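You operate a simulated robot arm through the tools that you are given. There is no shell and no other tool.

You run a simulated robot arm. Do the job below in one go: nothing can be reset, and whatever is moved stays where it is left.

TASK
Put things in order on the top of the packing bench. At the end: the grey sensor from the top of the packing bench is on the beige box (marked "BOLTS"); the bottle (marked "LEMONADE") from the top of the packing bench stands where the grey sensor stood; the jar (marked "HONEY") from the top of the packing bench stands where the bottle stood; the blue padlock from the top of the packing bench stands where the jar stood; whatever was shut is shut again. Leave all else as you found it, and nothing knocked over.
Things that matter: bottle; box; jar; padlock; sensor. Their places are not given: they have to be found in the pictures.

It is judged by the outcome, as a careful person would: the job done as asked, and still so three seconds after it is handed in. It fails if anything else is knocked over, pushed out of place, dropped, spilled or broken.

THE ROBOT
A 6-joint arm with a two-finger gripper, fixed in place. Base frame: the origin is at the foot of the arm, x ahead of it, y to its left, z up; the work surface is at about z = 0. Readings come in cm, degrees, newtons and seconds.
With the tool pointing down near the work surface it reaches from about 24 to 62 cm from the base axis. Its first joint turns from -66.0 to 66.0 degrees. Payload 1.37 kg.
Tool frame: the origin (TCP) lies between the finger pads and is the grasp point; the fingertips stand 2.2 cm ahead of it; z points along the fingers, y is the line along which they close. The gripper opens to 9.2 cm; its body begins 6.5 cm behind the TCP.
Orientation is told as [roll, pitch, yaw] about the base's x, y, z axes, in that order, counted from this pose: with the fingers straight down and closing along the base's y, the tool's x points along the base's -x, its y along +y and its z along -z.

THE INTERFACE
- The arm moves only by the tool nudge_tool. Its argument "increments" is a list of rows, each a list of 7 numbers: the shift along the tool's x, y, z in cm, then the turn, a rotation vector about the tool's x, y, z in degrees, then the finger opening in cm, from 0 to 9.2. In form: [[tx, ty, tz, wx, wy, wz, jaw], ...]. A call has 1 to 20 rows; each row shifts and turns the commanded pose from where the row before left it, along the tool's axes as they then stand. A row lasts 0.2 s, in which the tool goes at most 5 cm and 8.6 degrees; a call with a longer step from one row to the next is refused whole, and so is a gripper value outside its range. Where a pose cannot be reached the arm comes as near as it can. A force on the tool above 40 N (or 10 N above the force at the start of the call, whichever is more), or a blocked arm, ends the call early, and 0.2 s more pass. Each finger travels about 5.99 cm/s and halts on what it meets, pressing with about 26 N; the grip force reading is that of the motor and also rises with nothing between the fingers. The clock runs only during rows and for 0.2 s after the last one: add rows that do not move to give the fingers time. It gives the time, the measured TCP pose, the force on the tool (base axes), the opening and the grip force at its end, in the units of the frame above (readings bear some noise), with the torque about the TCP (base axes, N m) and any sound that the robot's microphone picked up, and new pictures: "views" is both (left out), scene, wrist or none.
- Cameras (640 x 400 px; columns grow to the right, rows downward): "scene" is fixed at [3.77, -43.2, 58.93]; the picture's right is [0.77, -0.64, 0.00], its down [-0.35, -0.42, -0.84] and it looks along [0.54, 0.64, -0.54] (base axes); focal length 313 px, centre (320, 200). "wrist" rides on the gripper at [7.1, 1.9, -10.2] in the tool frame; the picture's right is [-0.26, 0.96, 0.00], its down [-0.75, -0.20, -0.62] and it looks along [-0.60, -0.16, 0.78] (tool axes); focal length 280 px, centre (320, 200).
- measure_at(camera, pixels): for up to 12 pixels [column, row] of the newest picture of that camera ("zoom" is the newest enlarged one), the place [x, y, z] in the base frame of the surface seen there, good to about 0.3 cm. It takes no simulated time.
- enlarge(camera, box): a new picture of the part [left, top, right, bottom] of that camera's present view, enlarged. It takes no simulated time.
- hand_in(): hands the job in; it is judged then, once.

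Open the gripper and draw the arm clear of the work before you hand the job in, unless the task says otherwise.

The tools are called after "Request:" as name(argument=value, ...) on one line, values as JSON. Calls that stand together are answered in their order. nudge_tool: Moves the arm, as the interface text tells. Its arguments: {"type":"object","properties":{"increments":{"type":"array","items":{"type":"array","items":{"type":"number"}}},"views":{"type":"string","enum":["both","scene","wrist","none"]}},"required":["increments"]} The other tools are called the same way: measure_at (camera, pixels) gives the place of the surface under pixels of a picture; enlarge (camera, box) takes an enlarged picture of a part of a camera's view; hand_in () hands the job in.

At the start:

```text
time_s: 0.0
position: [37.09, 31.48, 25.46]
tcp_rot: [0.0, 0.0, 0.0]
ft_force: [0.4, 0.5, -0.4]
ft_torque: [0.01, 0.01, -0.03]
finger_gap: 9.19
grip_force: 0.1
```

scene: 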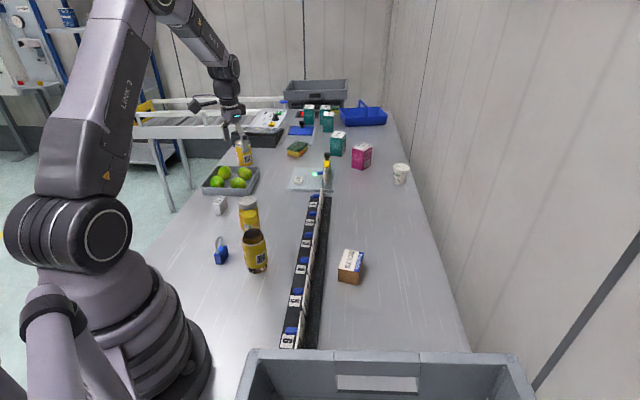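
wrist: 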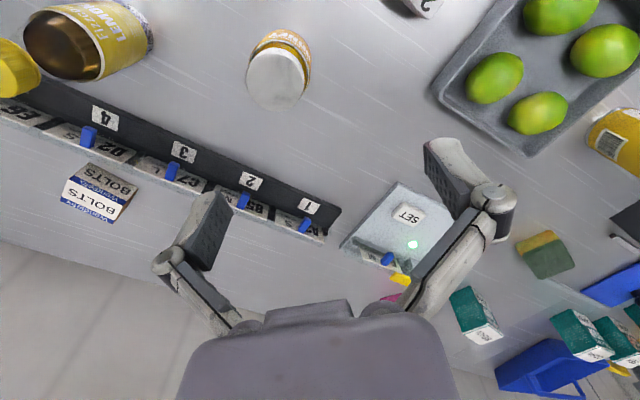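

The scene shows a small grey object at (219,205), a jar at (248,212), a bottle at (254,250), a blue padlock at (221,250) and the BOLTS box at (350,267). I enlarge these regions to look closely.

Request:
enlarge(camera="scene", box=[180, 150, 380, 300])

Request:
enlarge(camera="wrist", box=[0, 0, 450, 280])

```text
2.67 times, centred on (280, 225) of scene
```

zoom: 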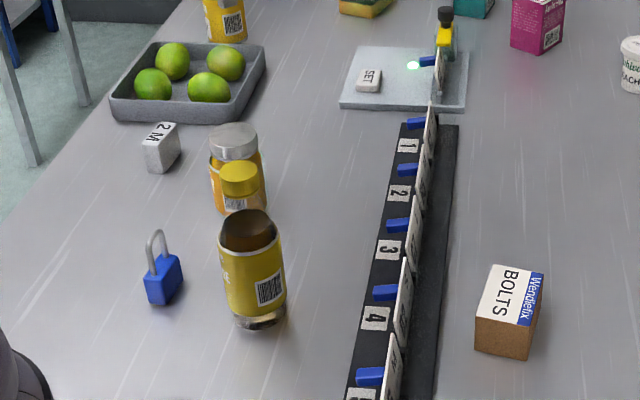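

```text
1.42 times, centred on (225, 140) of wrist
```

zoom: 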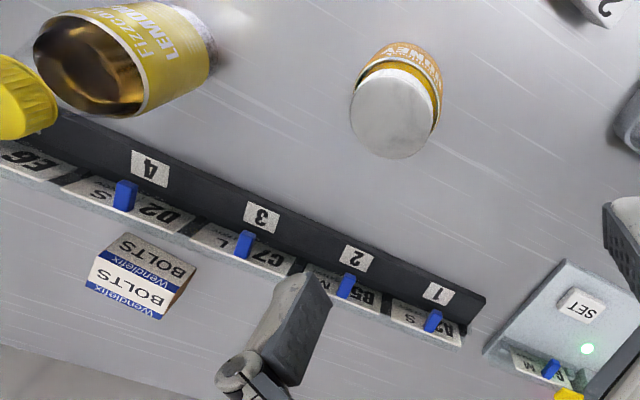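

I look closer at the small grey thing, the bottle and the far part of the bench.

Request:
enlarge(camera="scene", box=[200, 185, 290, 285])

Request:
enlarge(camera="scene", box=[220, 70, 420, 195])

Request:
measure_at(camera="scene", pixels=[[219, 198], [219, 207], [247, 201], [248, 212], [253, 236], [256, 262], [221, 257], [220, 241], [346, 259], [350, 275], [252, 244], [240, 217]])

Request:
measure_at(camera="wrist", pixels=[[275, 80], [305, 72], [285, 35], [60, 50], [12, 65], [110, 40], [100, 205], [120, 190], [90, 200], [425, 5], [410, 213], [150, 40]])

```text
4.00 times, centred on (245, 235) of scene
```

zoom: 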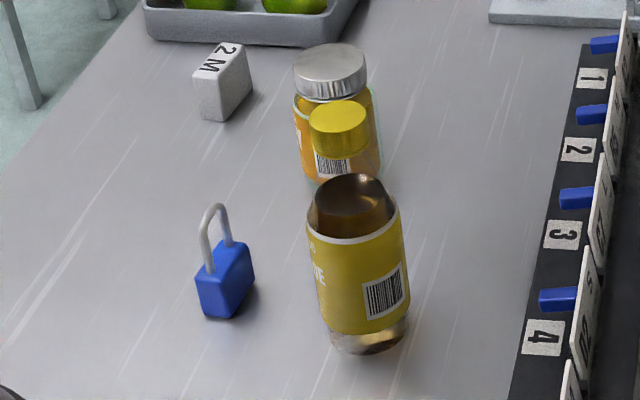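

```text
3.20 times, centred on (320, 132) of scene
```

zoom: 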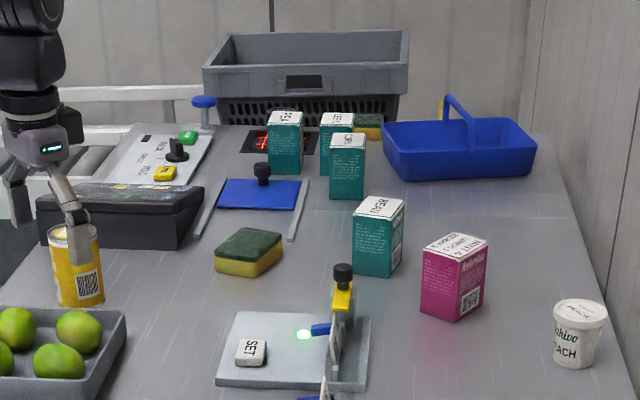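

```text
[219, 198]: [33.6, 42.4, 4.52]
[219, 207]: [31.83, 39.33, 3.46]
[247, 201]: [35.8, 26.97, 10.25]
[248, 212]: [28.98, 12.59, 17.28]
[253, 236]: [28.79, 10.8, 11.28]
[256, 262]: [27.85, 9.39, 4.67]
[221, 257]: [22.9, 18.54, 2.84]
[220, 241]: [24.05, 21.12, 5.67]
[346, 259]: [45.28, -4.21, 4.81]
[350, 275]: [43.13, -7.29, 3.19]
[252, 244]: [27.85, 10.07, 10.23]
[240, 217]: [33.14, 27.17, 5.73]
```

```text
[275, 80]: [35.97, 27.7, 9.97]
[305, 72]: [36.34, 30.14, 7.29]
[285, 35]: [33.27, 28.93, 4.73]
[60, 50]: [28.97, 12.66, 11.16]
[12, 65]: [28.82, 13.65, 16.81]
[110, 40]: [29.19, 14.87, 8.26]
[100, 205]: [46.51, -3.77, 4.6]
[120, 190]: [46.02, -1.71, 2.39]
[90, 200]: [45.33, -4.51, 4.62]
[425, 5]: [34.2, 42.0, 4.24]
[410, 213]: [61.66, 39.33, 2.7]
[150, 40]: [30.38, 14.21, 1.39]
```

The bottle has a clear neck with its yellow cap at z≈17; the grey sensor ("2 M") is at about (33,41), jar (36,28), padlock (23.5,20), box (45,-5). I move above the sensor to see it with the wrist camera.

Request:
nudge_tool(increments=[[1, 2, 0.5, 0, 0, 0, 9.2], [1, 2, 0.5, 0, 0, 0, 9.2], [1, 2, 0.5, 0, 0, 0, 9.2], [1, 2, 0.5, 0, 0, 0, 9.2], [0, 0, 0, 0, 0, 0, 9.2]])

```text
time_s: 1.2
position: [32.92, 39.47, 23.64]
tcp_rot: [0.0, 0.0, 0.0]
ft_force: [0.2, -0.5, -0.3]
ft_torque: [-0.02, -0.01, 0.01]
finger_gap: 9.18
grip_force: 0.1
```

scene: 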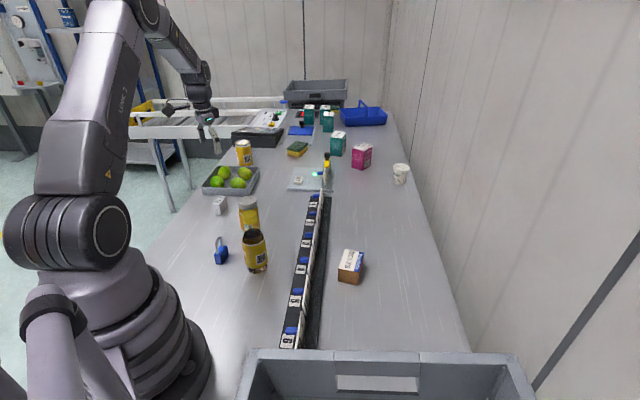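
wrist: 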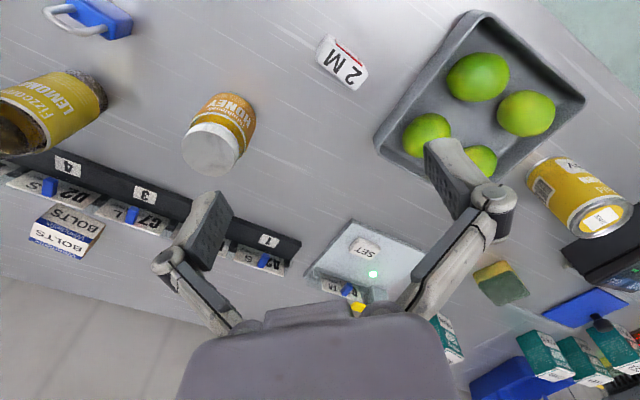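

The sensor is at (342,62) in the wrist picture. I enlarge it along with padlock and jar and measure the top corners.

Request:
enlarge(camera="wrist", box=[290, 20, 400, 100])

Request:
measure_at(camera="wrist", pixels=[[330, 37], [366, 70], [355, 88], [319, 57], [342, 62], [324, 68]])

Request:
measure_at(camera="scene", pixels=[[220, 197], [224, 203], [214, 205], [217, 213], [226, 210]])

```text
5.00 times, centred on (345, 60) of wrist
```

zoom: 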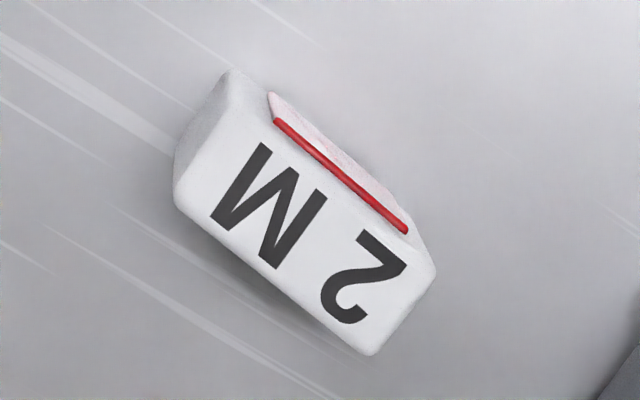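

```text
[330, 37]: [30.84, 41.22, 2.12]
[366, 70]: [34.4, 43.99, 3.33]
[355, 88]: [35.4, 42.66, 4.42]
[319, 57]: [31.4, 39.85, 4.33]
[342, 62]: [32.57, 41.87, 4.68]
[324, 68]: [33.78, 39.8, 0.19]
```

```text
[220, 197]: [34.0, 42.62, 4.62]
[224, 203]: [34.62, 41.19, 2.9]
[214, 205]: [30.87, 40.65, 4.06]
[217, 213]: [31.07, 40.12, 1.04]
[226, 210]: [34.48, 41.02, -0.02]
```

I measure the top face edges from the zoom picture to find the sensor's yaw and size.

Request:
measure_at(camera="zoom", pixels=[[185, 195], [255, 130], [415, 265], [365, 340], [275, 270], [340, 195], [220, 160], [395, 300], [300, 235], [200, 120], [335, 160]])

```text
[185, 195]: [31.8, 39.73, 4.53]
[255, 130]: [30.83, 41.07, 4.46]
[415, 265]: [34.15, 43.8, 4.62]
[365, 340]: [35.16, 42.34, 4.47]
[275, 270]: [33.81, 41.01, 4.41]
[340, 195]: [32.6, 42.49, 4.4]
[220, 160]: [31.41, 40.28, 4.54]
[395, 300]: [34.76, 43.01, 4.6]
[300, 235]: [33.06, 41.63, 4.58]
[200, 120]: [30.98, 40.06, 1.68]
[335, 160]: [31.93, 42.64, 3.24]
```

The sensor's top centre is about (33.0,41.7,4.5), long axis at ≈39°, about 2 cm thick. I check the lime tray's nearest corner and the jar/padlock outlines before descending.

Request:
measure_at(camera="wrist", pixels=[[376, 148], [400, 115], [440, 65], [480, 14], [582, 95], [430, 130], [390, 160], [480, 160]])

Request:
enlarge(camera="wrist", box=[0, 0, 270, 200])

```text
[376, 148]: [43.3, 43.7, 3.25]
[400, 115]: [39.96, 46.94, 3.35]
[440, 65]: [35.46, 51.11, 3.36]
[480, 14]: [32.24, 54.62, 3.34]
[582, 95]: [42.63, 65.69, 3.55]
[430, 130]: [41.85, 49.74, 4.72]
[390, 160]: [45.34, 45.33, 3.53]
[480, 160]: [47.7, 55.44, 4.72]
```

```text
2.00 times, centred on (135, 100) of wrist
```

zoom: 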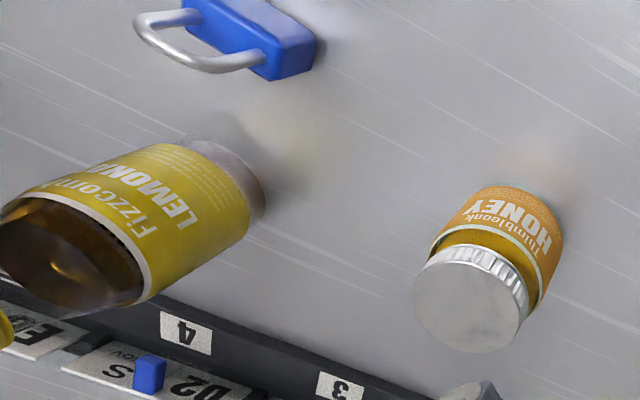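

I rotate the tool about its z by -38.6° (should give yaw +38.6) and centre it above the sensor, still at height, and look.

Request:
nudge_tool(increments=[[0, 2.2, 0, 0, 0, 0, 9.2], [0, 0, 0, 0, 0, -7.72, 9.2], [0, 0, 0, 0, 0, -7.72, 8], [0, 0, 0, 0, 0, -7.72, 7], [0, 0, 0, 0, 0, -7.72, 6], [0, 0, 0, 0, 0, -7.72, 6], [0, 0, 0, 0, 0, 0, 6], [0, 0, 0, 0, 0, 0, 6]])

```text
time_s: 3.0
position: [32.88, 41.65, 23.5]
tcp_rot: [0.1, 0.0, 38.6]
ft_force: [0.3, -0.2, 0.1]
ft_torque: [0.0, 0.0, -0.02]
finger_gap: 5.98
grip_force: 0.1
```

scene: 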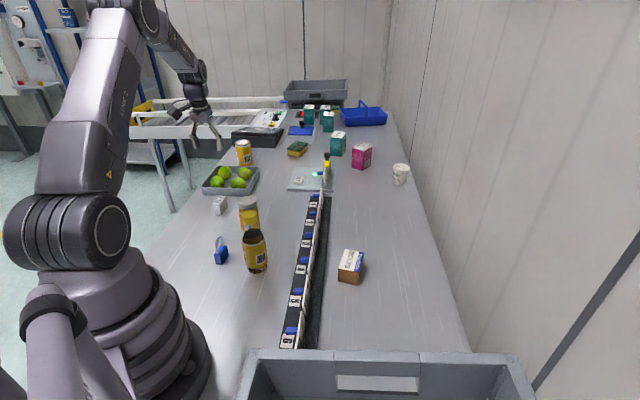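
wrist: 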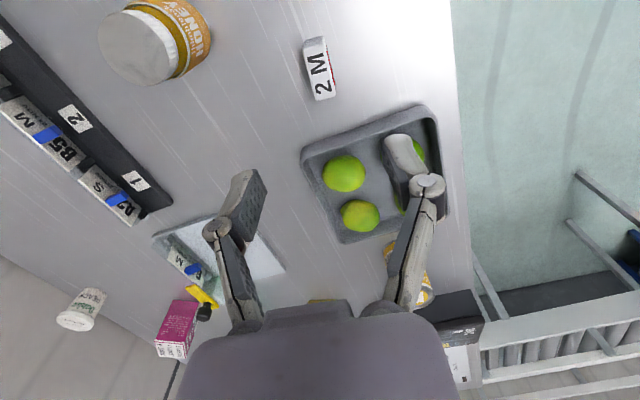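

Yaw is 38.6 as wished. I descend straight to z≈9 and check alignment over the sensor.

Request:
nudge_tool(increments=[[0, 0, 2.9, 0, 0, 0, 6], [0, 0, 2.9, 0, 0, 0, 6], [0, 0, 2.9, 0, 0, 0, 6], [0, 0, 2.9, 0, 0, 0, 6], [0, 0, 2.9, 0, 0, 0, 6], [0, 0, 0, 0, 0, 0, 6]])

```text
time_s: 4.4
position: [33.06, 41.66, 9.07]
tcp_rot: [0.0, 0.0, 38.6]
ft_force: [-0.3, -0.3, 0.3]
ft_torque: [0.0, 0.01, 0.02]
finger_gap: 6.0
grip_force: 0.1
```

scene: 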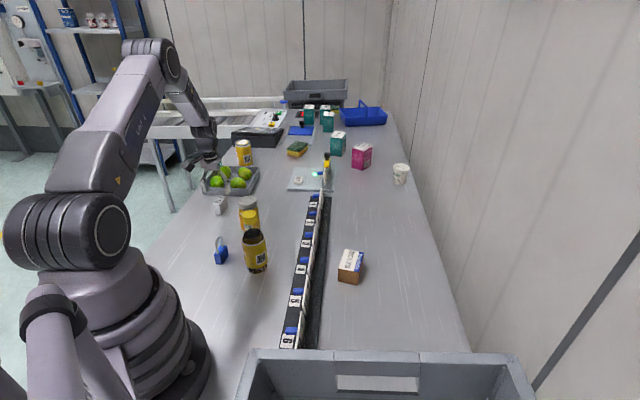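
wrist: 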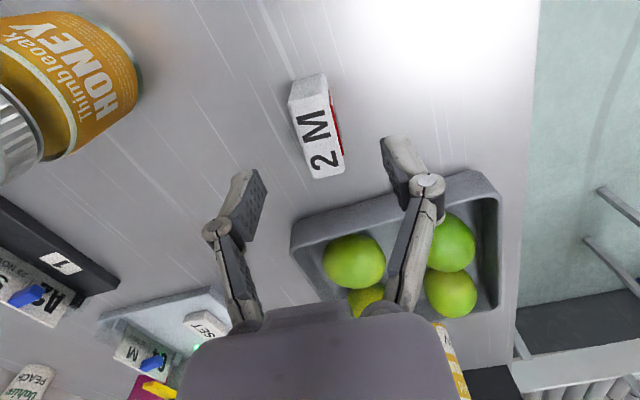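

The wrist view puts the sensor right ahead of the TCP (expected ~ (320,141), seen (318,135)). I enlarge both to confirm alignment before closing in.

Request:
enlarge(camera="scene", box=[160, 120, 280, 230])

Request:
enlarge(camera="wrist", box=[220, 60, 420, 220])

Request:
measure_at(camera="wrist", pixels=[[295, 115], [325, 106], [308, 175], [341, 166], [318, 140], [246, 195], [400, 160]])

```text
3.64 times, centred on (220, 175) of scene
```

zoom: 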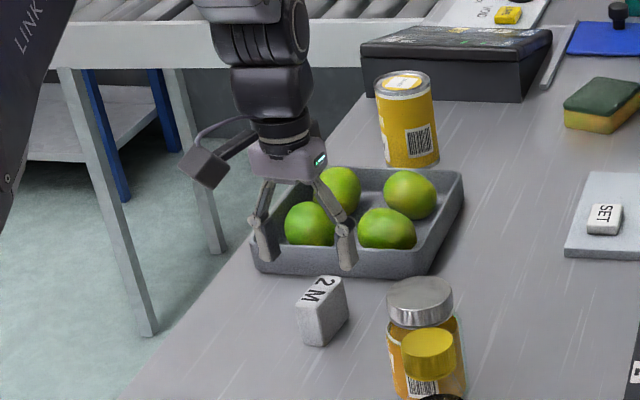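

```text
2.50 times, centred on (320, 140) of wrist
```

zoom: 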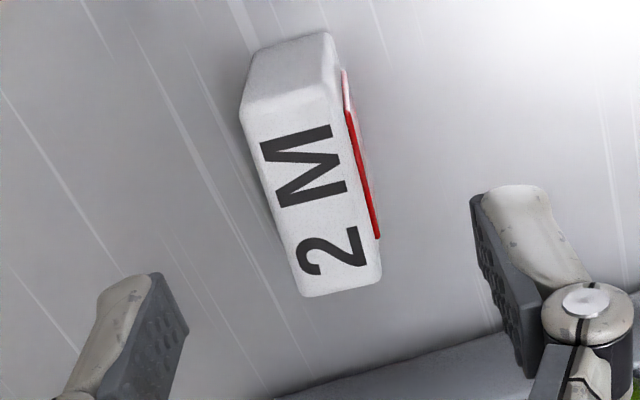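

```text
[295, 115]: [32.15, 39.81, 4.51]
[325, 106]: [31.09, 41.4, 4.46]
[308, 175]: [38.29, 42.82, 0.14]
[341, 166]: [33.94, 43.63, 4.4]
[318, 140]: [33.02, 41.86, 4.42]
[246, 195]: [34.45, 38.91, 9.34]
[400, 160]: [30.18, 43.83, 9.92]
```

Aligned. I descend 6.2 cm to z≈2.85 and close the fingers on the sensor.

Request:
nudge_tool(increments=[[0, 0, 2, 0, 0, 0, 6], [0, 0, 2, 0, 0, 0, 6], [0, 0, 1.4, 0, 0, 0, 6], [0, 0, 0.8, 0, 0, 0, 6], [0, 0, 0, 0, 0, 0, 6], [0, 0, 0, 0, 0, 0, 4], [0, 0, 0, 0, 0, 0, 2.5], [0, 0, 0, 0, 0, 0, 1.5], [0, 0, 0, 0, 0, 0, 1.5], [0, 0, 0, 0, 0, 0, 1.5]])

```text
time_s: 6.6
position: [32.91, 41.75, 2.87]
tcp_rot: [0.0, 0.0, 38.6]
ft_force: [0.4, 0.5, 0.0]
ft_torque: [-0.03, -0.01, 0.0]
finger_gap: 2.12
grip_force: 27.1
```

scene: 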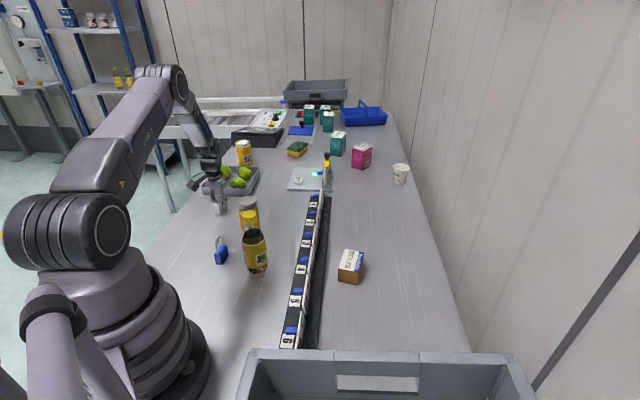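
wrist: 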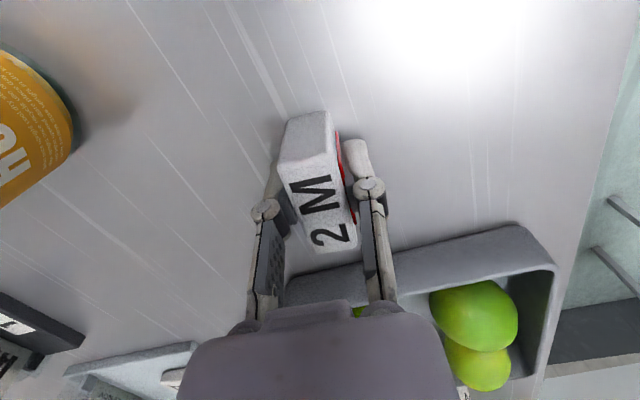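

The sensor is held (gap 2.12). Before travelling I measure the BOLTS box from the present scene picture.

Request:
enlarge(camera="scene", box=[320, 235, 384, 295])

Request:
nudge_tool(increments=[[0, 0, -1, 0, 0, 0, 1.5], [0, 0, -2, 0, 0, 0, 1.5], [0, 0, -3, 0, 0, 0, 1.5], [0, 0, -3, 0, 0, 0, 1.5], [0, 0, -3, 0, 0, 0, 1.5], [0, 0, -3, 0, 0, 0, 1.5], [0, 0, -3, 0, 0, 0, 1.5], [0, 0, -3, 0, 0, 0, 1.5], [0, 0, 0, 0, 0, 0, 1.5]])

```text
6.67 times, centred on (352, 265) of scene
```

zoom: 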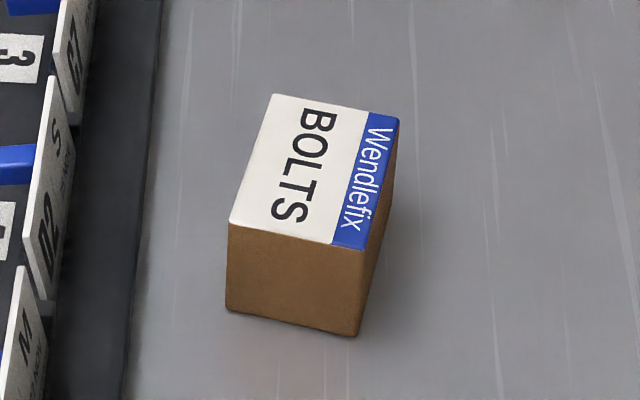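

```text
time_s: 8.6
position: [32.98, 41.59, 23.69]
tcp_rot: [0.0, 0.1, 38.5]
ft_force: [0.2, 0.4, -0.2]
ft_torque: [0.02, -0.02, 0.01]
finger_gap: 1.49
grip_force: 0.1
```

scene: 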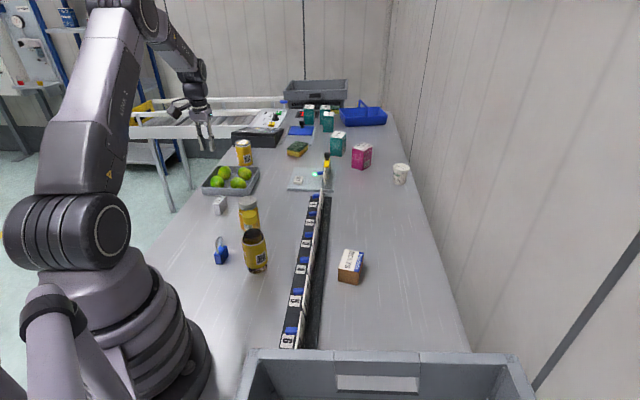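
wrist: 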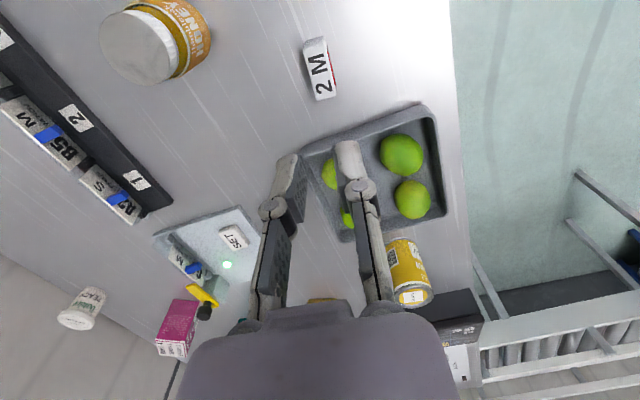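

The readings show gap 1.49 and the picture shows the sensor still on the bench at (320,68): it slipped out. I check whether it moved and look closely at its shape.

Request:
enlarge(camera="wrist", box=[280, 20, 360, 120])

Request:
enlarge(camera="scene", box=[200, 185, 240, 225])

Request:
measure_at(camera="wrist", pixels=[[305, 50], [322, 46], [334, 95], [316, 98], [319, 72], [311, 40], [333, 70]])

```text
4.00 times, centred on (320, 70) of wrist
```

zoom: 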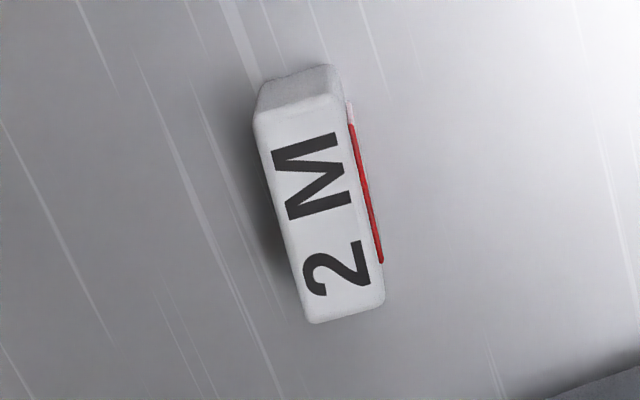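

```text
10.00 times, centred on (220, 205) of scene
```

zoom: 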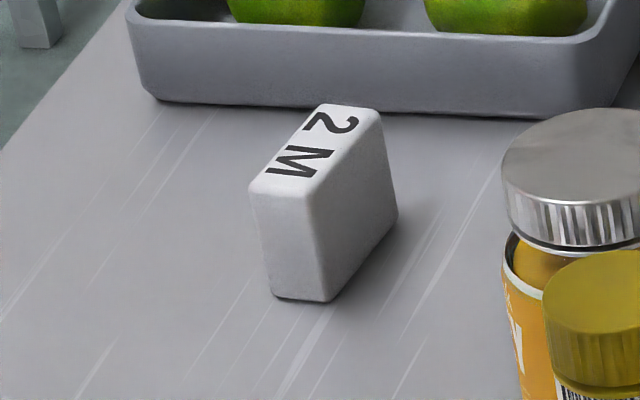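

```text
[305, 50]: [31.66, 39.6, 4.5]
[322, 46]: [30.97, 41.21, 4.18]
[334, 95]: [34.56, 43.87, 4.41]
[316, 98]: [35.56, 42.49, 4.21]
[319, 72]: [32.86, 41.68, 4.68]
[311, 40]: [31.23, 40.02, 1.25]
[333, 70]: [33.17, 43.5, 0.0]
```

The sensor has not moved. I go down again, a little lower (z≈2.5), grip with a fully closing target, then lift only slightly to watch forces.

Request:
nudge_tool(increments=[[0, 0, 3, 0, 0, 0, 5], [0, 0, 3, 0, 0, 0, 5.5], [0, 0, 3, 0, 0, 0, 5.5], [0, 0, 3, 0, 0, 0, 5.5], [0, 0, 3, 0, 0, 0, 5.5], [0, 0, 2.5, 0, 0, 0, 5.5], [0, 0, 2, 0, 0, 0, 5.5], [0, 0, 1.2, 0, 0, 0, 5.5], [0, 0, 0.6, 0, 0, 0, 5.5], [0, 0, 0, 0, 0, 0, 5.5], [0, 0, 0, 0, 0, 0, 4], [0, 0, 0, 0, 0, 0, 3], [0, 0, 0, 0, 0, 0, 0.5], [0, 0, 0, 0, 0, 0, 0], [0, 0, 0, 0, 0, 0, 0], [0, 0, 0, 0, 0, 0, 0]])

```text
time_s: 12.0
position: [33.05, 41.71, 2.43]
tcp_rot: [-0.1, 0.0, 38.6]
ft_force: [-0.7, -0.4, 0.0]
ft_torque: [0.01, 0.01, -0.01]
finger_gap: 2.1
grip_force: 25.3
```

scene: 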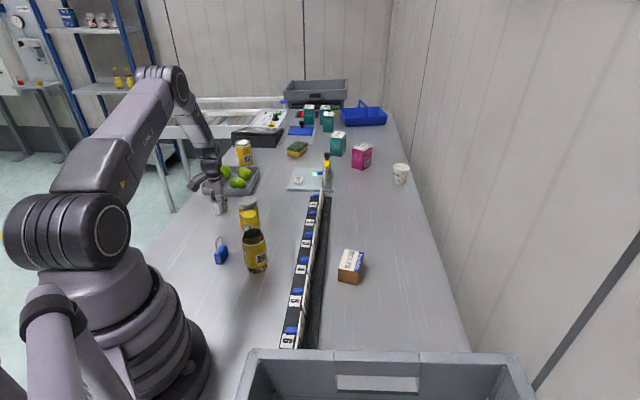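
wrist: 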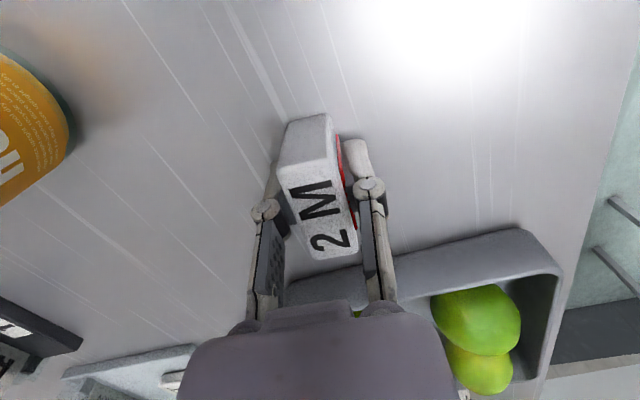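

Gripped again (gap 2.1, 25 N). I lift just 1 cm slowly and read the force and gap.

Request:
nudge_tool(increments=[[0, 0, -0.2, 0, 0, 0, 0], [0, 0, -0.4, 0, 0, 0, 0], [0, 0, -0.4, 0, 0, 0, 0]])

```text
time_s: 12.8
position: [33.02, 41.71, 3.48]
tcp_rot: [-0.1, 0.0, 38.6]
ft_force: [0.0, 0.3, -0.2]
ft_torque: [-0.04, 0.04, -0.02]
finger_gap: 2.12
grip_force: 26.0
```

scene: 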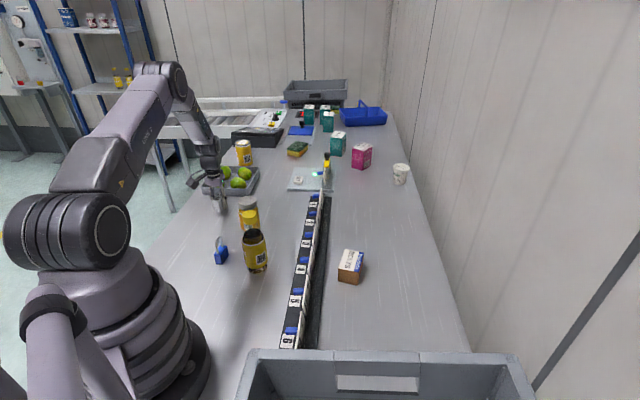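
wrist: 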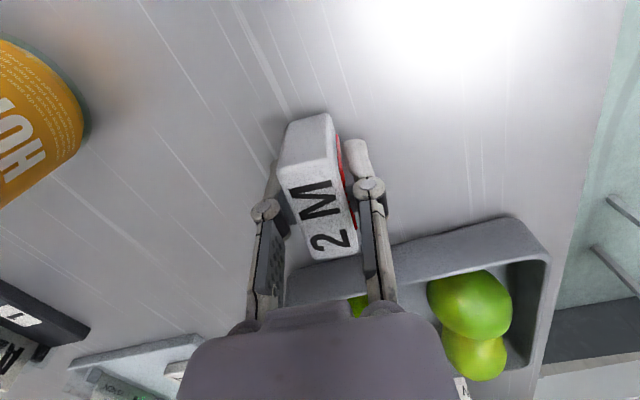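

The sensor stays fixed in the wrist picture while the jar moves, so it's lifted 1 cm now. I continue lifting gently and check.

Request:
nudge_tool(increments=[[0, 0, -0.5, 0, 0, 0, 0], [0, 0, -0.7, 0, 0, 0, 0], [0, 0, -1, 0, 0, 0, 0], [0, 0, -1, 0, 0, 0, 0]], views="wrist")

```text
time_s: 13.8
position: [32.98, 41.59, 6.68]
tcp_rot: [-0.1, 0.0, 38.6]
ft_force: [0.6, -0.4, 0.2]
ft_torque: [0.0, -0.03, -0.02]
finger_gap: 2.13
grip_force: 26.2
```

wrist: 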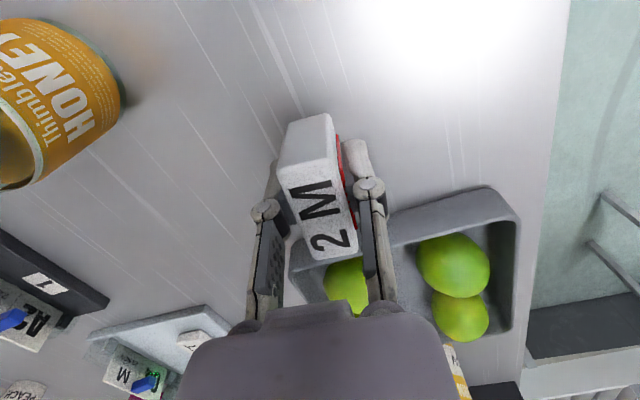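

The sensor is held firmly now. I measure the box-top corners in the scene picture and continue raising slowly.

Request:
measure_at(camera="scene", pixels=[[346, 250], [363, 253], [358, 271], [339.5, 267.5], [351, 261], [338, 281], [356, 284], [300, 262], [306, 240], [312, 218]])

Request:
nudge_tool(increments=[[0, 0, -1, 0, 0, 0, 0], [0, 0, -1.5, 0, 0, 0, 0], [0, 0, -1.5, 0, 0, 0, 0], [0, 0, -1.5, 0, 0, 0, 0], [0, 0, -1.5, 0, 0, 0, 0], [0, 0, -1.5, 0, 0, 0, 0], [0, 0, -1.5, 0, 0, 0, 0], [0, 0, -1.5, 0, 0, 0, 0], [0, 0, -1.5, 0, 0, 0, 0], [0, 0, -0.7, 0, 0, 0, 0]])

```text
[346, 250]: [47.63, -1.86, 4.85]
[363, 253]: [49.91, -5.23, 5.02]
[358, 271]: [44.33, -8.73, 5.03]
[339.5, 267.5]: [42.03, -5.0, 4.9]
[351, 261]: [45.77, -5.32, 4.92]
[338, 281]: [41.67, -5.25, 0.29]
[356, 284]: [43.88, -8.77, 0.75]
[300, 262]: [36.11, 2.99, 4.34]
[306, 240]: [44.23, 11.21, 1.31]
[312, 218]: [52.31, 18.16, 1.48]
```

```text
time_s: 16.0
position: [32.92, 41.48, 20.43]
tcp_rot: [0.0, 0.0, 38.6]
ft_force: [0.3, 0.1, 0.7]
ft_torque: [-0.02, 0.0, -0.03]
finger_gap: 2.13
grip_force: 26.2
```

scene: 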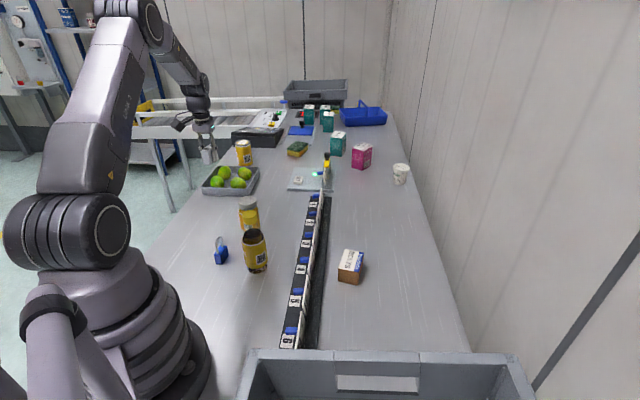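
wrist: 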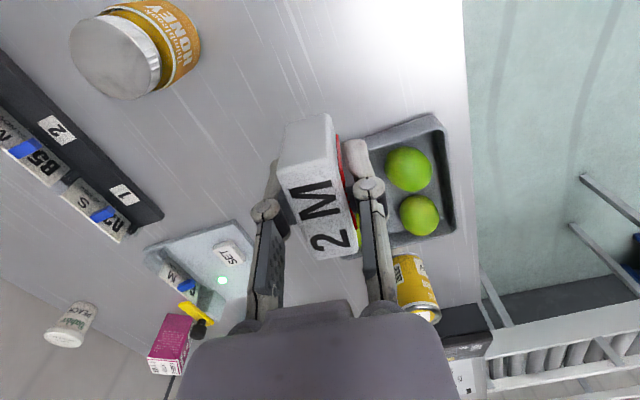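

Box top: centre ≈(46.0,-5.2), z≈4.95, long axis ≈31°. I align yaw to 30.7° and travel smoothly at z≈20 toward the box, stopping short.

Request:
nudge_tool(increments=[[0, 0, 0, 0, 0, 4, 0], [0, 0, 0, 0, 0, 3.9, 0], [0.212, -0.772, 0, 0, 0, 0, 0], [0.397, -1.447, 0, 0, 0, 0, 0], [0.529, -1.929, 0, 0, 0, 0, 0], [0.635, -2.315, 0, 0, 0, 0, 0], [0.635, -2.315, 0, 0, 0, 0, 0], [0.635, -2.315, 0, 0, 0, 0, 0], [0.635, -2.315, 0, 0, 0, 0, 0], [0.635, -2.315, 0, 0, 0, 0, 0], [0.635, -2.315, 0, 0, 0, 0, 0], [0.635, -2.315, 0, 0, 0, 0, 0], [0.635, -2.315, 0, 0, 0, 0, 0], [0.635, -2.315, 0, 0, 0, 0, 0], [0.635, -2.315, 0, 0, 0, 0, 0], [0.635, -2.315, 0, 0, 0, 0, 0], [0.635, -2.315, 0, 0, 0, 0, 0], [0.635, -2.315, 0, 0, 0, 0, 0], [0.529, -1.929, 0, 0, 0, 0, 0], [0.317, -1.157, 0, 0, 0, 0, 0]])

```text
time_s: 20.2
position: [43.38, 4.37, 20.46]
tcp_rot: [0.1, 0.0, 30.7]
ft_force: [-0.6, 0.0, -0.7]
ft_torque: [-0.03, 0.03, -0.01]
finger_gap: 2.14
grip_force: 25.8
```

scene: 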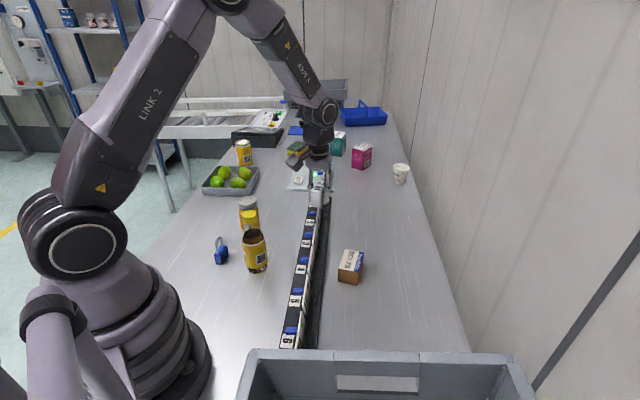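
wrist: 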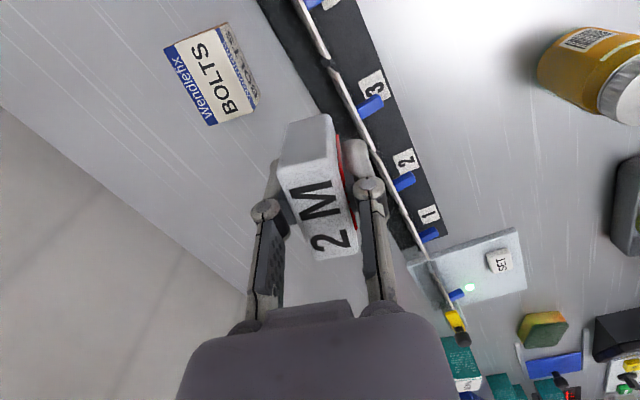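

The box is visible at (212,75) in the wrist view. I measure its top corners from here for a second estimate.

Request:
enlarge(camera="wrist", box=[150, 10, 290, 140])

Request:
measure_at(camera="wrist", pixels=[[168, 49], [209, 123], [251, 106], [216, 32], [212, 78]])

```text
3.08 times, centred on (220, 75) of wrist
```

zoom: 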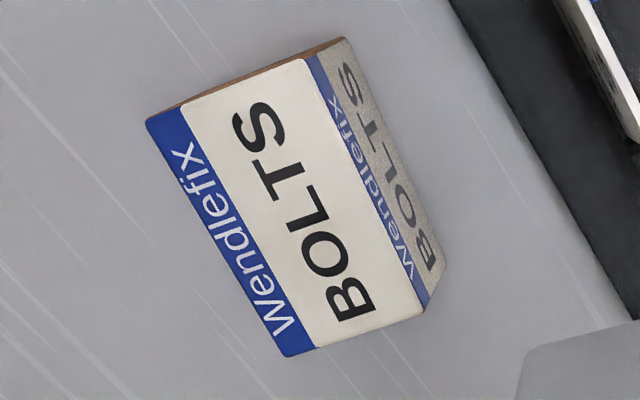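

```text
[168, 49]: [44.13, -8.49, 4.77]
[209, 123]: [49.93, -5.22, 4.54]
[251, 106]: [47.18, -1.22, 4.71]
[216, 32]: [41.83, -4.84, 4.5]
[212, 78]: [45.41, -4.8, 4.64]
```

Averaging both estimates, the box-top centre is ≈(45.85,-5.1), z≈4.8. I move over it and descend to z≈10 (sensor bottom ≈7.5).

Request:
nudge_tool(increments=[[0.267, -0.942, 0, 0, 0, 0, 0], [0.534, -1.883, 0, 0, 0, 0, 0], [0.534, -1.883, 0, 0, 0, 0, 0], [0.534, -1.883, 0, 0, 0, 0, 0], [0.534, -1.883, 0, 0, 0, 0, 0], [0.267, -0.942, 0, 0, 0, 0, 0], [0, 0, 1, 0, 0, 0, 0], [0, 0, 1.8, 0, 0, 0, 0], [0, 0, 1.8, 0, 0, 0, 0], [0, 0, 1.8, 0, 0, 0, 0], [0, 0, 1.8, 0, 0, 0, 0], [0, 0, 1.2, 0, 0, 0, 0], [0, 0, 1, 0, 0, 0, 0], [0, 0, 0, 0, 0, 0, 0]])

```text
time_s: 23.2
position: [45.74, -5.01, 9.85]
tcp_rot: [0.0, 0.0, 30.7]
ft_force: [1.4, -0.1, -1.5]
ft_torque: [-0.02, 0.05, -0.02]
finger_gap: 2.14
grip_force: 26.5
```

scene: 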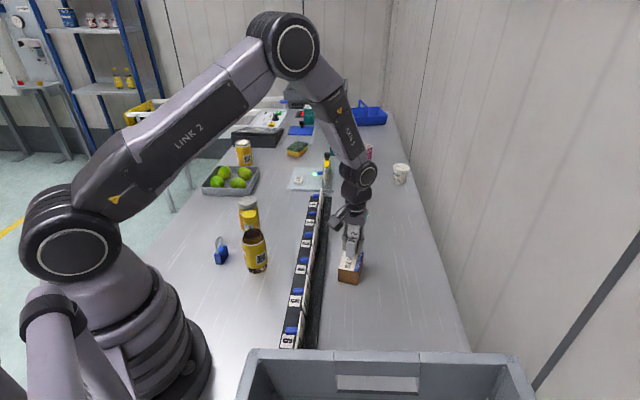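
wrist: 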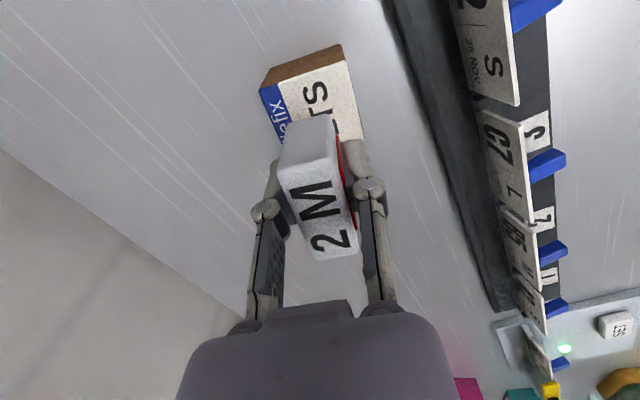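

The sensor is over the box with its long axis along the box's. I lower 2.3 cm more to near contact.

Request:
nudge_tool(increments=[[0, 0, 0.7, 0, 0, 0, 0], [0, 0, 0.7, 0, 0, 0, 0], [0, 0, 0.5, 0, 0, 0, 0], [0, 0, 0.4, 0, 0, 0, 0], [0, 0, 0, 0, 0, 0, 0]])

Request:
enlarge(camera="scene", box=[315, 205, 395, 295])

```text
time_s: 24.4
position: [45.93, -4.98, 7.69]
tcp_rot: [0.1, 0.0, 30.7]
ft_force: [0.4, -0.1, -0.9]
ft_torque: [0.01, 0.0, 0.02]
finger_gap: 2.09
grip_force: 25.6
```

scene: 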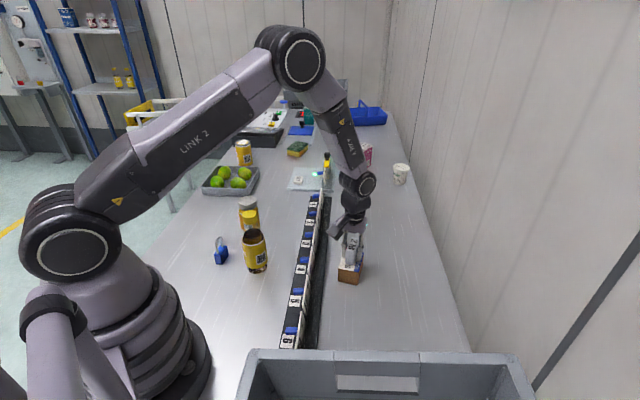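
wrist: 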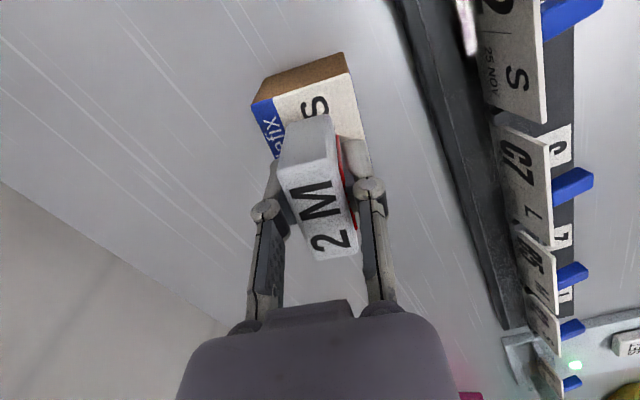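

```text
4.44 times, centred on (355, 250) of scene
```

zoom: 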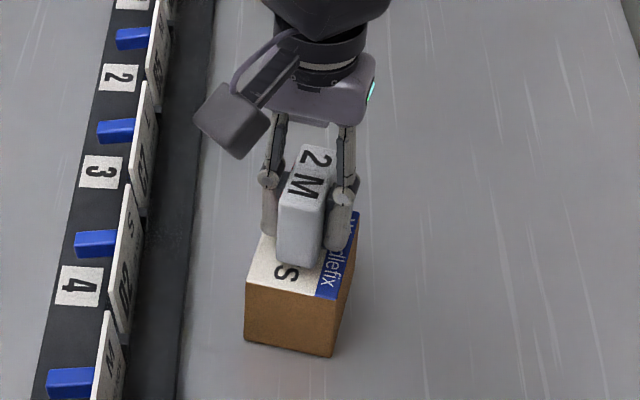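

Nearly touching. I lower in small steps and watch the force.

Request:
nudge_tool(increments=[[0, 0, 0.1, 0, 0, 0, 0], [0, 0, 0.1, 0, 0, 0, 0], [0, 0, 0, 0, 0, 0, 0]], views="none")

```text
time_s: 25.2
position: [45.79, -5.03, 7.42]
tcp_rot: [0.0, -0.1, 30.7]
ft_force: [-0.3, 0.2, -0.4]
ft_torque: [-0.01, -0.05, 0.03]
finger_gap: 2.11
grip_force: 26.4
```

No contact yet at z≈7.45; I lower 0.15 more.

Request:
nudge_tool(increments=[[0, 0, 0.1, 0, 0, 0, 0], [0, 0, 0.05, 0, 0, 0, 0], [0, 0, 0, 0, 0, 0, 0]], views="none")

```text
time_s: 26.0
position: [45.7, -5.06, 7.27]
tcp_rot: [0.0, -0.1, 30.8]
ft_force: [-0.4, 0.0, -0.9]
ft_torque: [0.0, 0.02, 0.01]
finger_gap: 2.09
grip_force: 26.0
```

Still no load; another 0.1 cm.

Request:
nudge_tool(increments=[[0, 0, 0.05, 0, 0, 0, 0], [0, 0, 0.05, 0, 0, 0, 0], [0, 0, 0, 0, 0, 0, 0]], views="none")

```text
time_s: 26.8
position: [45.92, -4.99, 7.25]
tcp_rot: [-0.1, 0.0, 30.7]
ft_force: [1.0, -0.3, -1.1]
ft_torque: [-0.04, 0.0, -0.01]
finger_gap: 2.12
grip_force: 25.5
```

Request:
nudge_tool(increments=[[0, 0, 0.05, 0, 0, 0, 0], [0, 0, 0.05, 0, 0, 0, 0], [0, 0, 0, 0, 0, 0, 0]])

Request:
enlarge(camera="scene", box=[325, 230, 375, 290])

```text
time_s: 27.6
position: [45.92, -5.02, 7.05]
tcp_rot: [0.0, 0.0, 30.7]
ft_force: [-0.9, 0.4, 0.4]
ft_torque: [0.03, 0.01, 0.02]
finger_gap: 2.13
grip_force: 25.9
```

scene: 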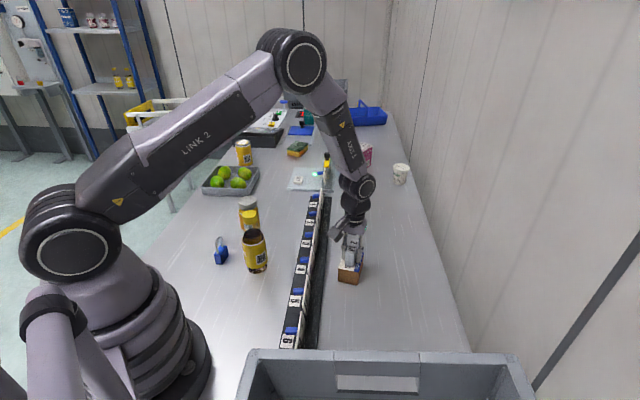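
wrist: 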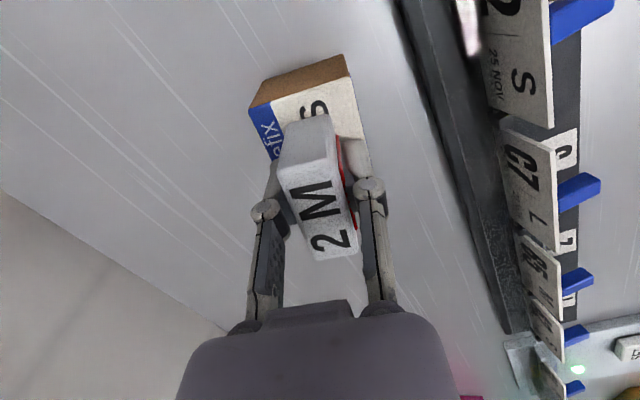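

```text
6.67 times, centred on (350, 260) of scene
```

zoom: 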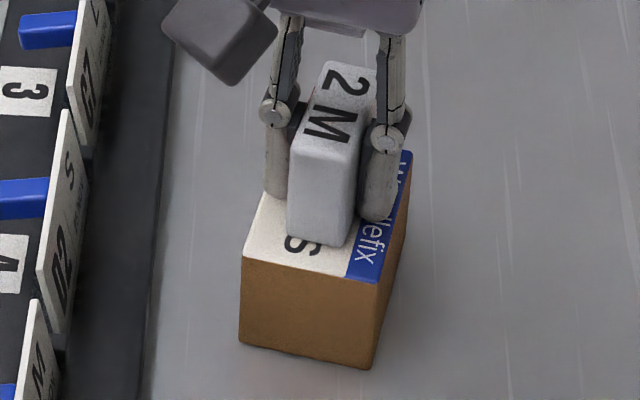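

I check clearances: measure the sensor's lower edge, the finger tips and the box top in the zoom.

Request:
measure_at(camera="zoom", pixels=[[320, 236], [320, 250], [290, 226], [345, 258], [378, 216], [378, 230], [274, 195], [270, 215], [320, 170], [340, 72]])

Request:
nudge_tool(increments=[[0, 0, 0.05, 0, 0, 0, 0], [0, 0, 0.05, 0, 0, 0, 0], [0, 0, 0, 0, 0, 0, 0]], views="none")

```text
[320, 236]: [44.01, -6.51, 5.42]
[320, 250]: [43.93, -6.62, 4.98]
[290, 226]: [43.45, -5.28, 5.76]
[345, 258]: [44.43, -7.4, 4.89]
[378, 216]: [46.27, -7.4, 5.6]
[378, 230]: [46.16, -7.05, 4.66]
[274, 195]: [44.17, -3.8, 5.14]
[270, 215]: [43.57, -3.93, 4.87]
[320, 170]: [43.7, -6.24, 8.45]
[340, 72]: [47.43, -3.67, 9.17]
```

```text
time_s: 28.4
position: [45.92, -5.1, 7.12]
tcp_rot: [0.0, -0.1, 30.8]
ft_force: [-6.2, 2.5, 20.4]
ft_torque: [0.06, 0.15, 0.0]
finger_gap: 2.13
grip_force: 26.6
```

Contact is felt (20 N). I back off 0.08 cm and open the fingers to 4.5 cm, then look.

Request:
nudge_tool(increments=[[0, 0, -0.08, 0, 0, 0, 0], [0, 0, 0, 0, 0, 0, 0], [0, 0, 0, 0, 0, 0, 2.5], [0, 0, 0, 0, 0, 0, 3.5], [0, 0, 0, 0, 0, 0, 4.5], [0, 0, 0, 0, 0, 0, 4.5]])

Request:
enlarge(camera="scene", box=[325, 230, 375, 290])

```text
time_s: 29.8
position: [45.74, -5.02, 7.08]
tcp_rot: [0.0, 0.0, 30.8]
ft_force: [0.5, 0.1, -0.5]
ft_torque: [-0.01, -0.01, 0.0]
finger_gap: 4.49
grip_force: 0.0
```

scene: 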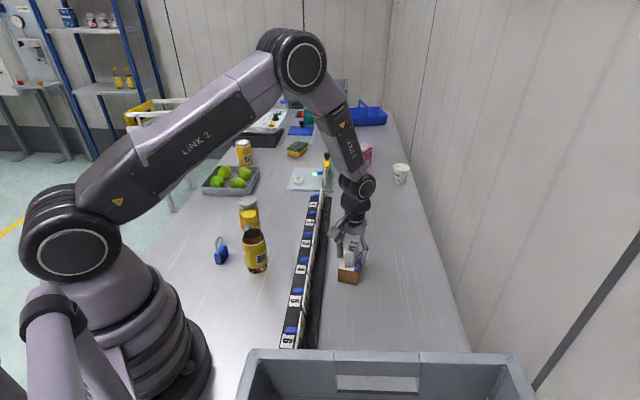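
wrist: 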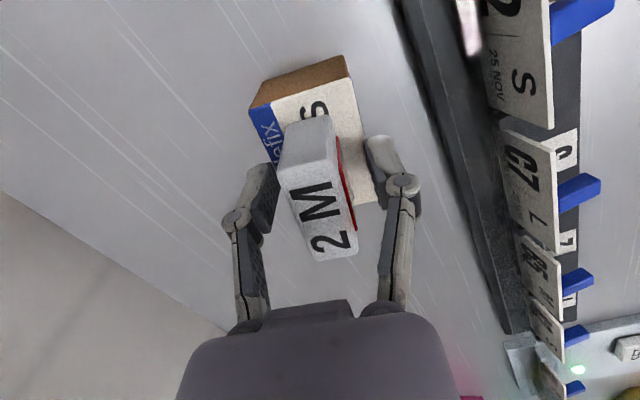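

```text
6.67 times, centred on (350, 260) of scene
```

zoom: 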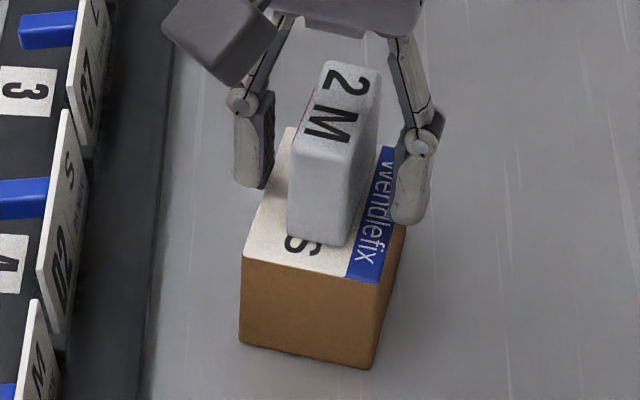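

The sensor stands on the box, clear of both fingers. I lift straight up to z≈27.

Request:
nudge_tool(increments=[[0, 0, -0.5, 0, 0, 0, 4.5], [0, 0, -1, 0, 0, 0, 4.5], [0, 0, -1.5, 0, 0, 0, 4.5], [0, 0, -2, 0, 0, 0, 4.5], [0, 0, -3, 0, 0, 0, 4.5], [0, 0, -3, 0, 0, 0, 4.5], [0, 0, -3, 0, 0, 0, 4.5], [0, 0, -3, 0, 0, 0, 4.5], [0, 0, -3, 0, 0, 0, 4.5], [0, 0, 0, 0, 0, 0, 4.5]])

```text
time_s: 32.0
position: [45.91, -5.26, 27.08]
tcp_rot: [0.0, 0.1, 30.7]
ft_force: [-0.2, -0.1, 0.6]
ft_torque: [-0.01, -0.04, -0.01]
finger_gap: 4.51
grip_force: 0.1
```

scene: 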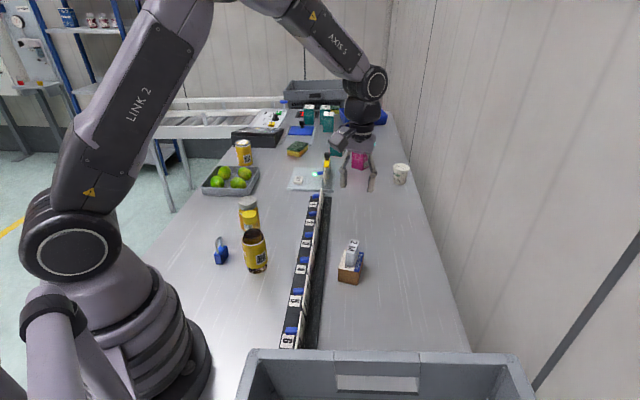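
wrist: 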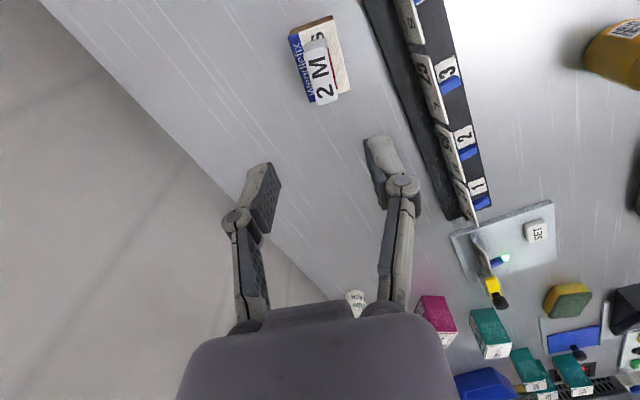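

The sensor stands on the box safely. I move over toward the bottle at (28.9,12) at z≈27.

Request:
nudge_tool(increments=[[0.365, 1.46, 0, 0, 0, 0, 5], [0.731, 2.92, 0, 0, 0, 0, 6], [0.731, 2.92, 0, 0, 0, 0, 6], [0.731, 2.92, 0, 0, 0, 0, 6], [0.731, 2.92, 0, 0, 0, 0, 6], [0.731, 2.92, 0, 0, 0, 0, 6], [0.731, 2.92, 0, 0, 0, 0, 6], [0.731, 2.92, 0, 0, 0, 0, 6], [0.365, 1.46, 0, 0, 0, 0, 6], [0, 0, 0, 0, 0, 0, 6]])

```text
time_s: 34.2
position: [28.86, 12.04, 27.2]
tcp_rot: [0.1, 0.0, 30.7]
ft_force: [-0.5, 0.3, 0.2]
ft_torque: [0.01, 0.02, 0.0]
finger_gap: 5.99
grip_force: 0.0
```

scene: 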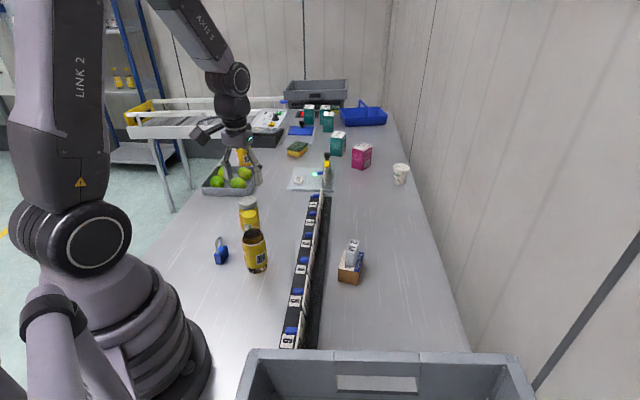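
wrist: 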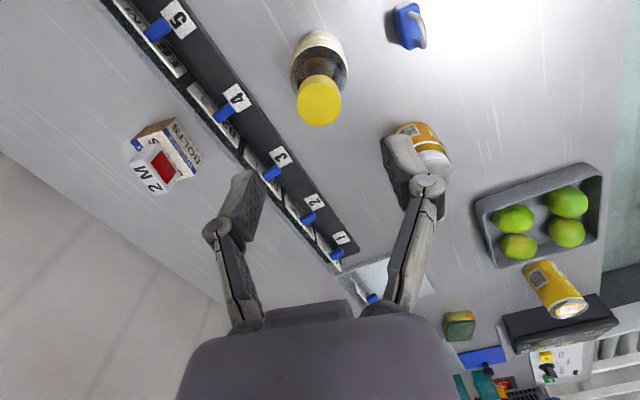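

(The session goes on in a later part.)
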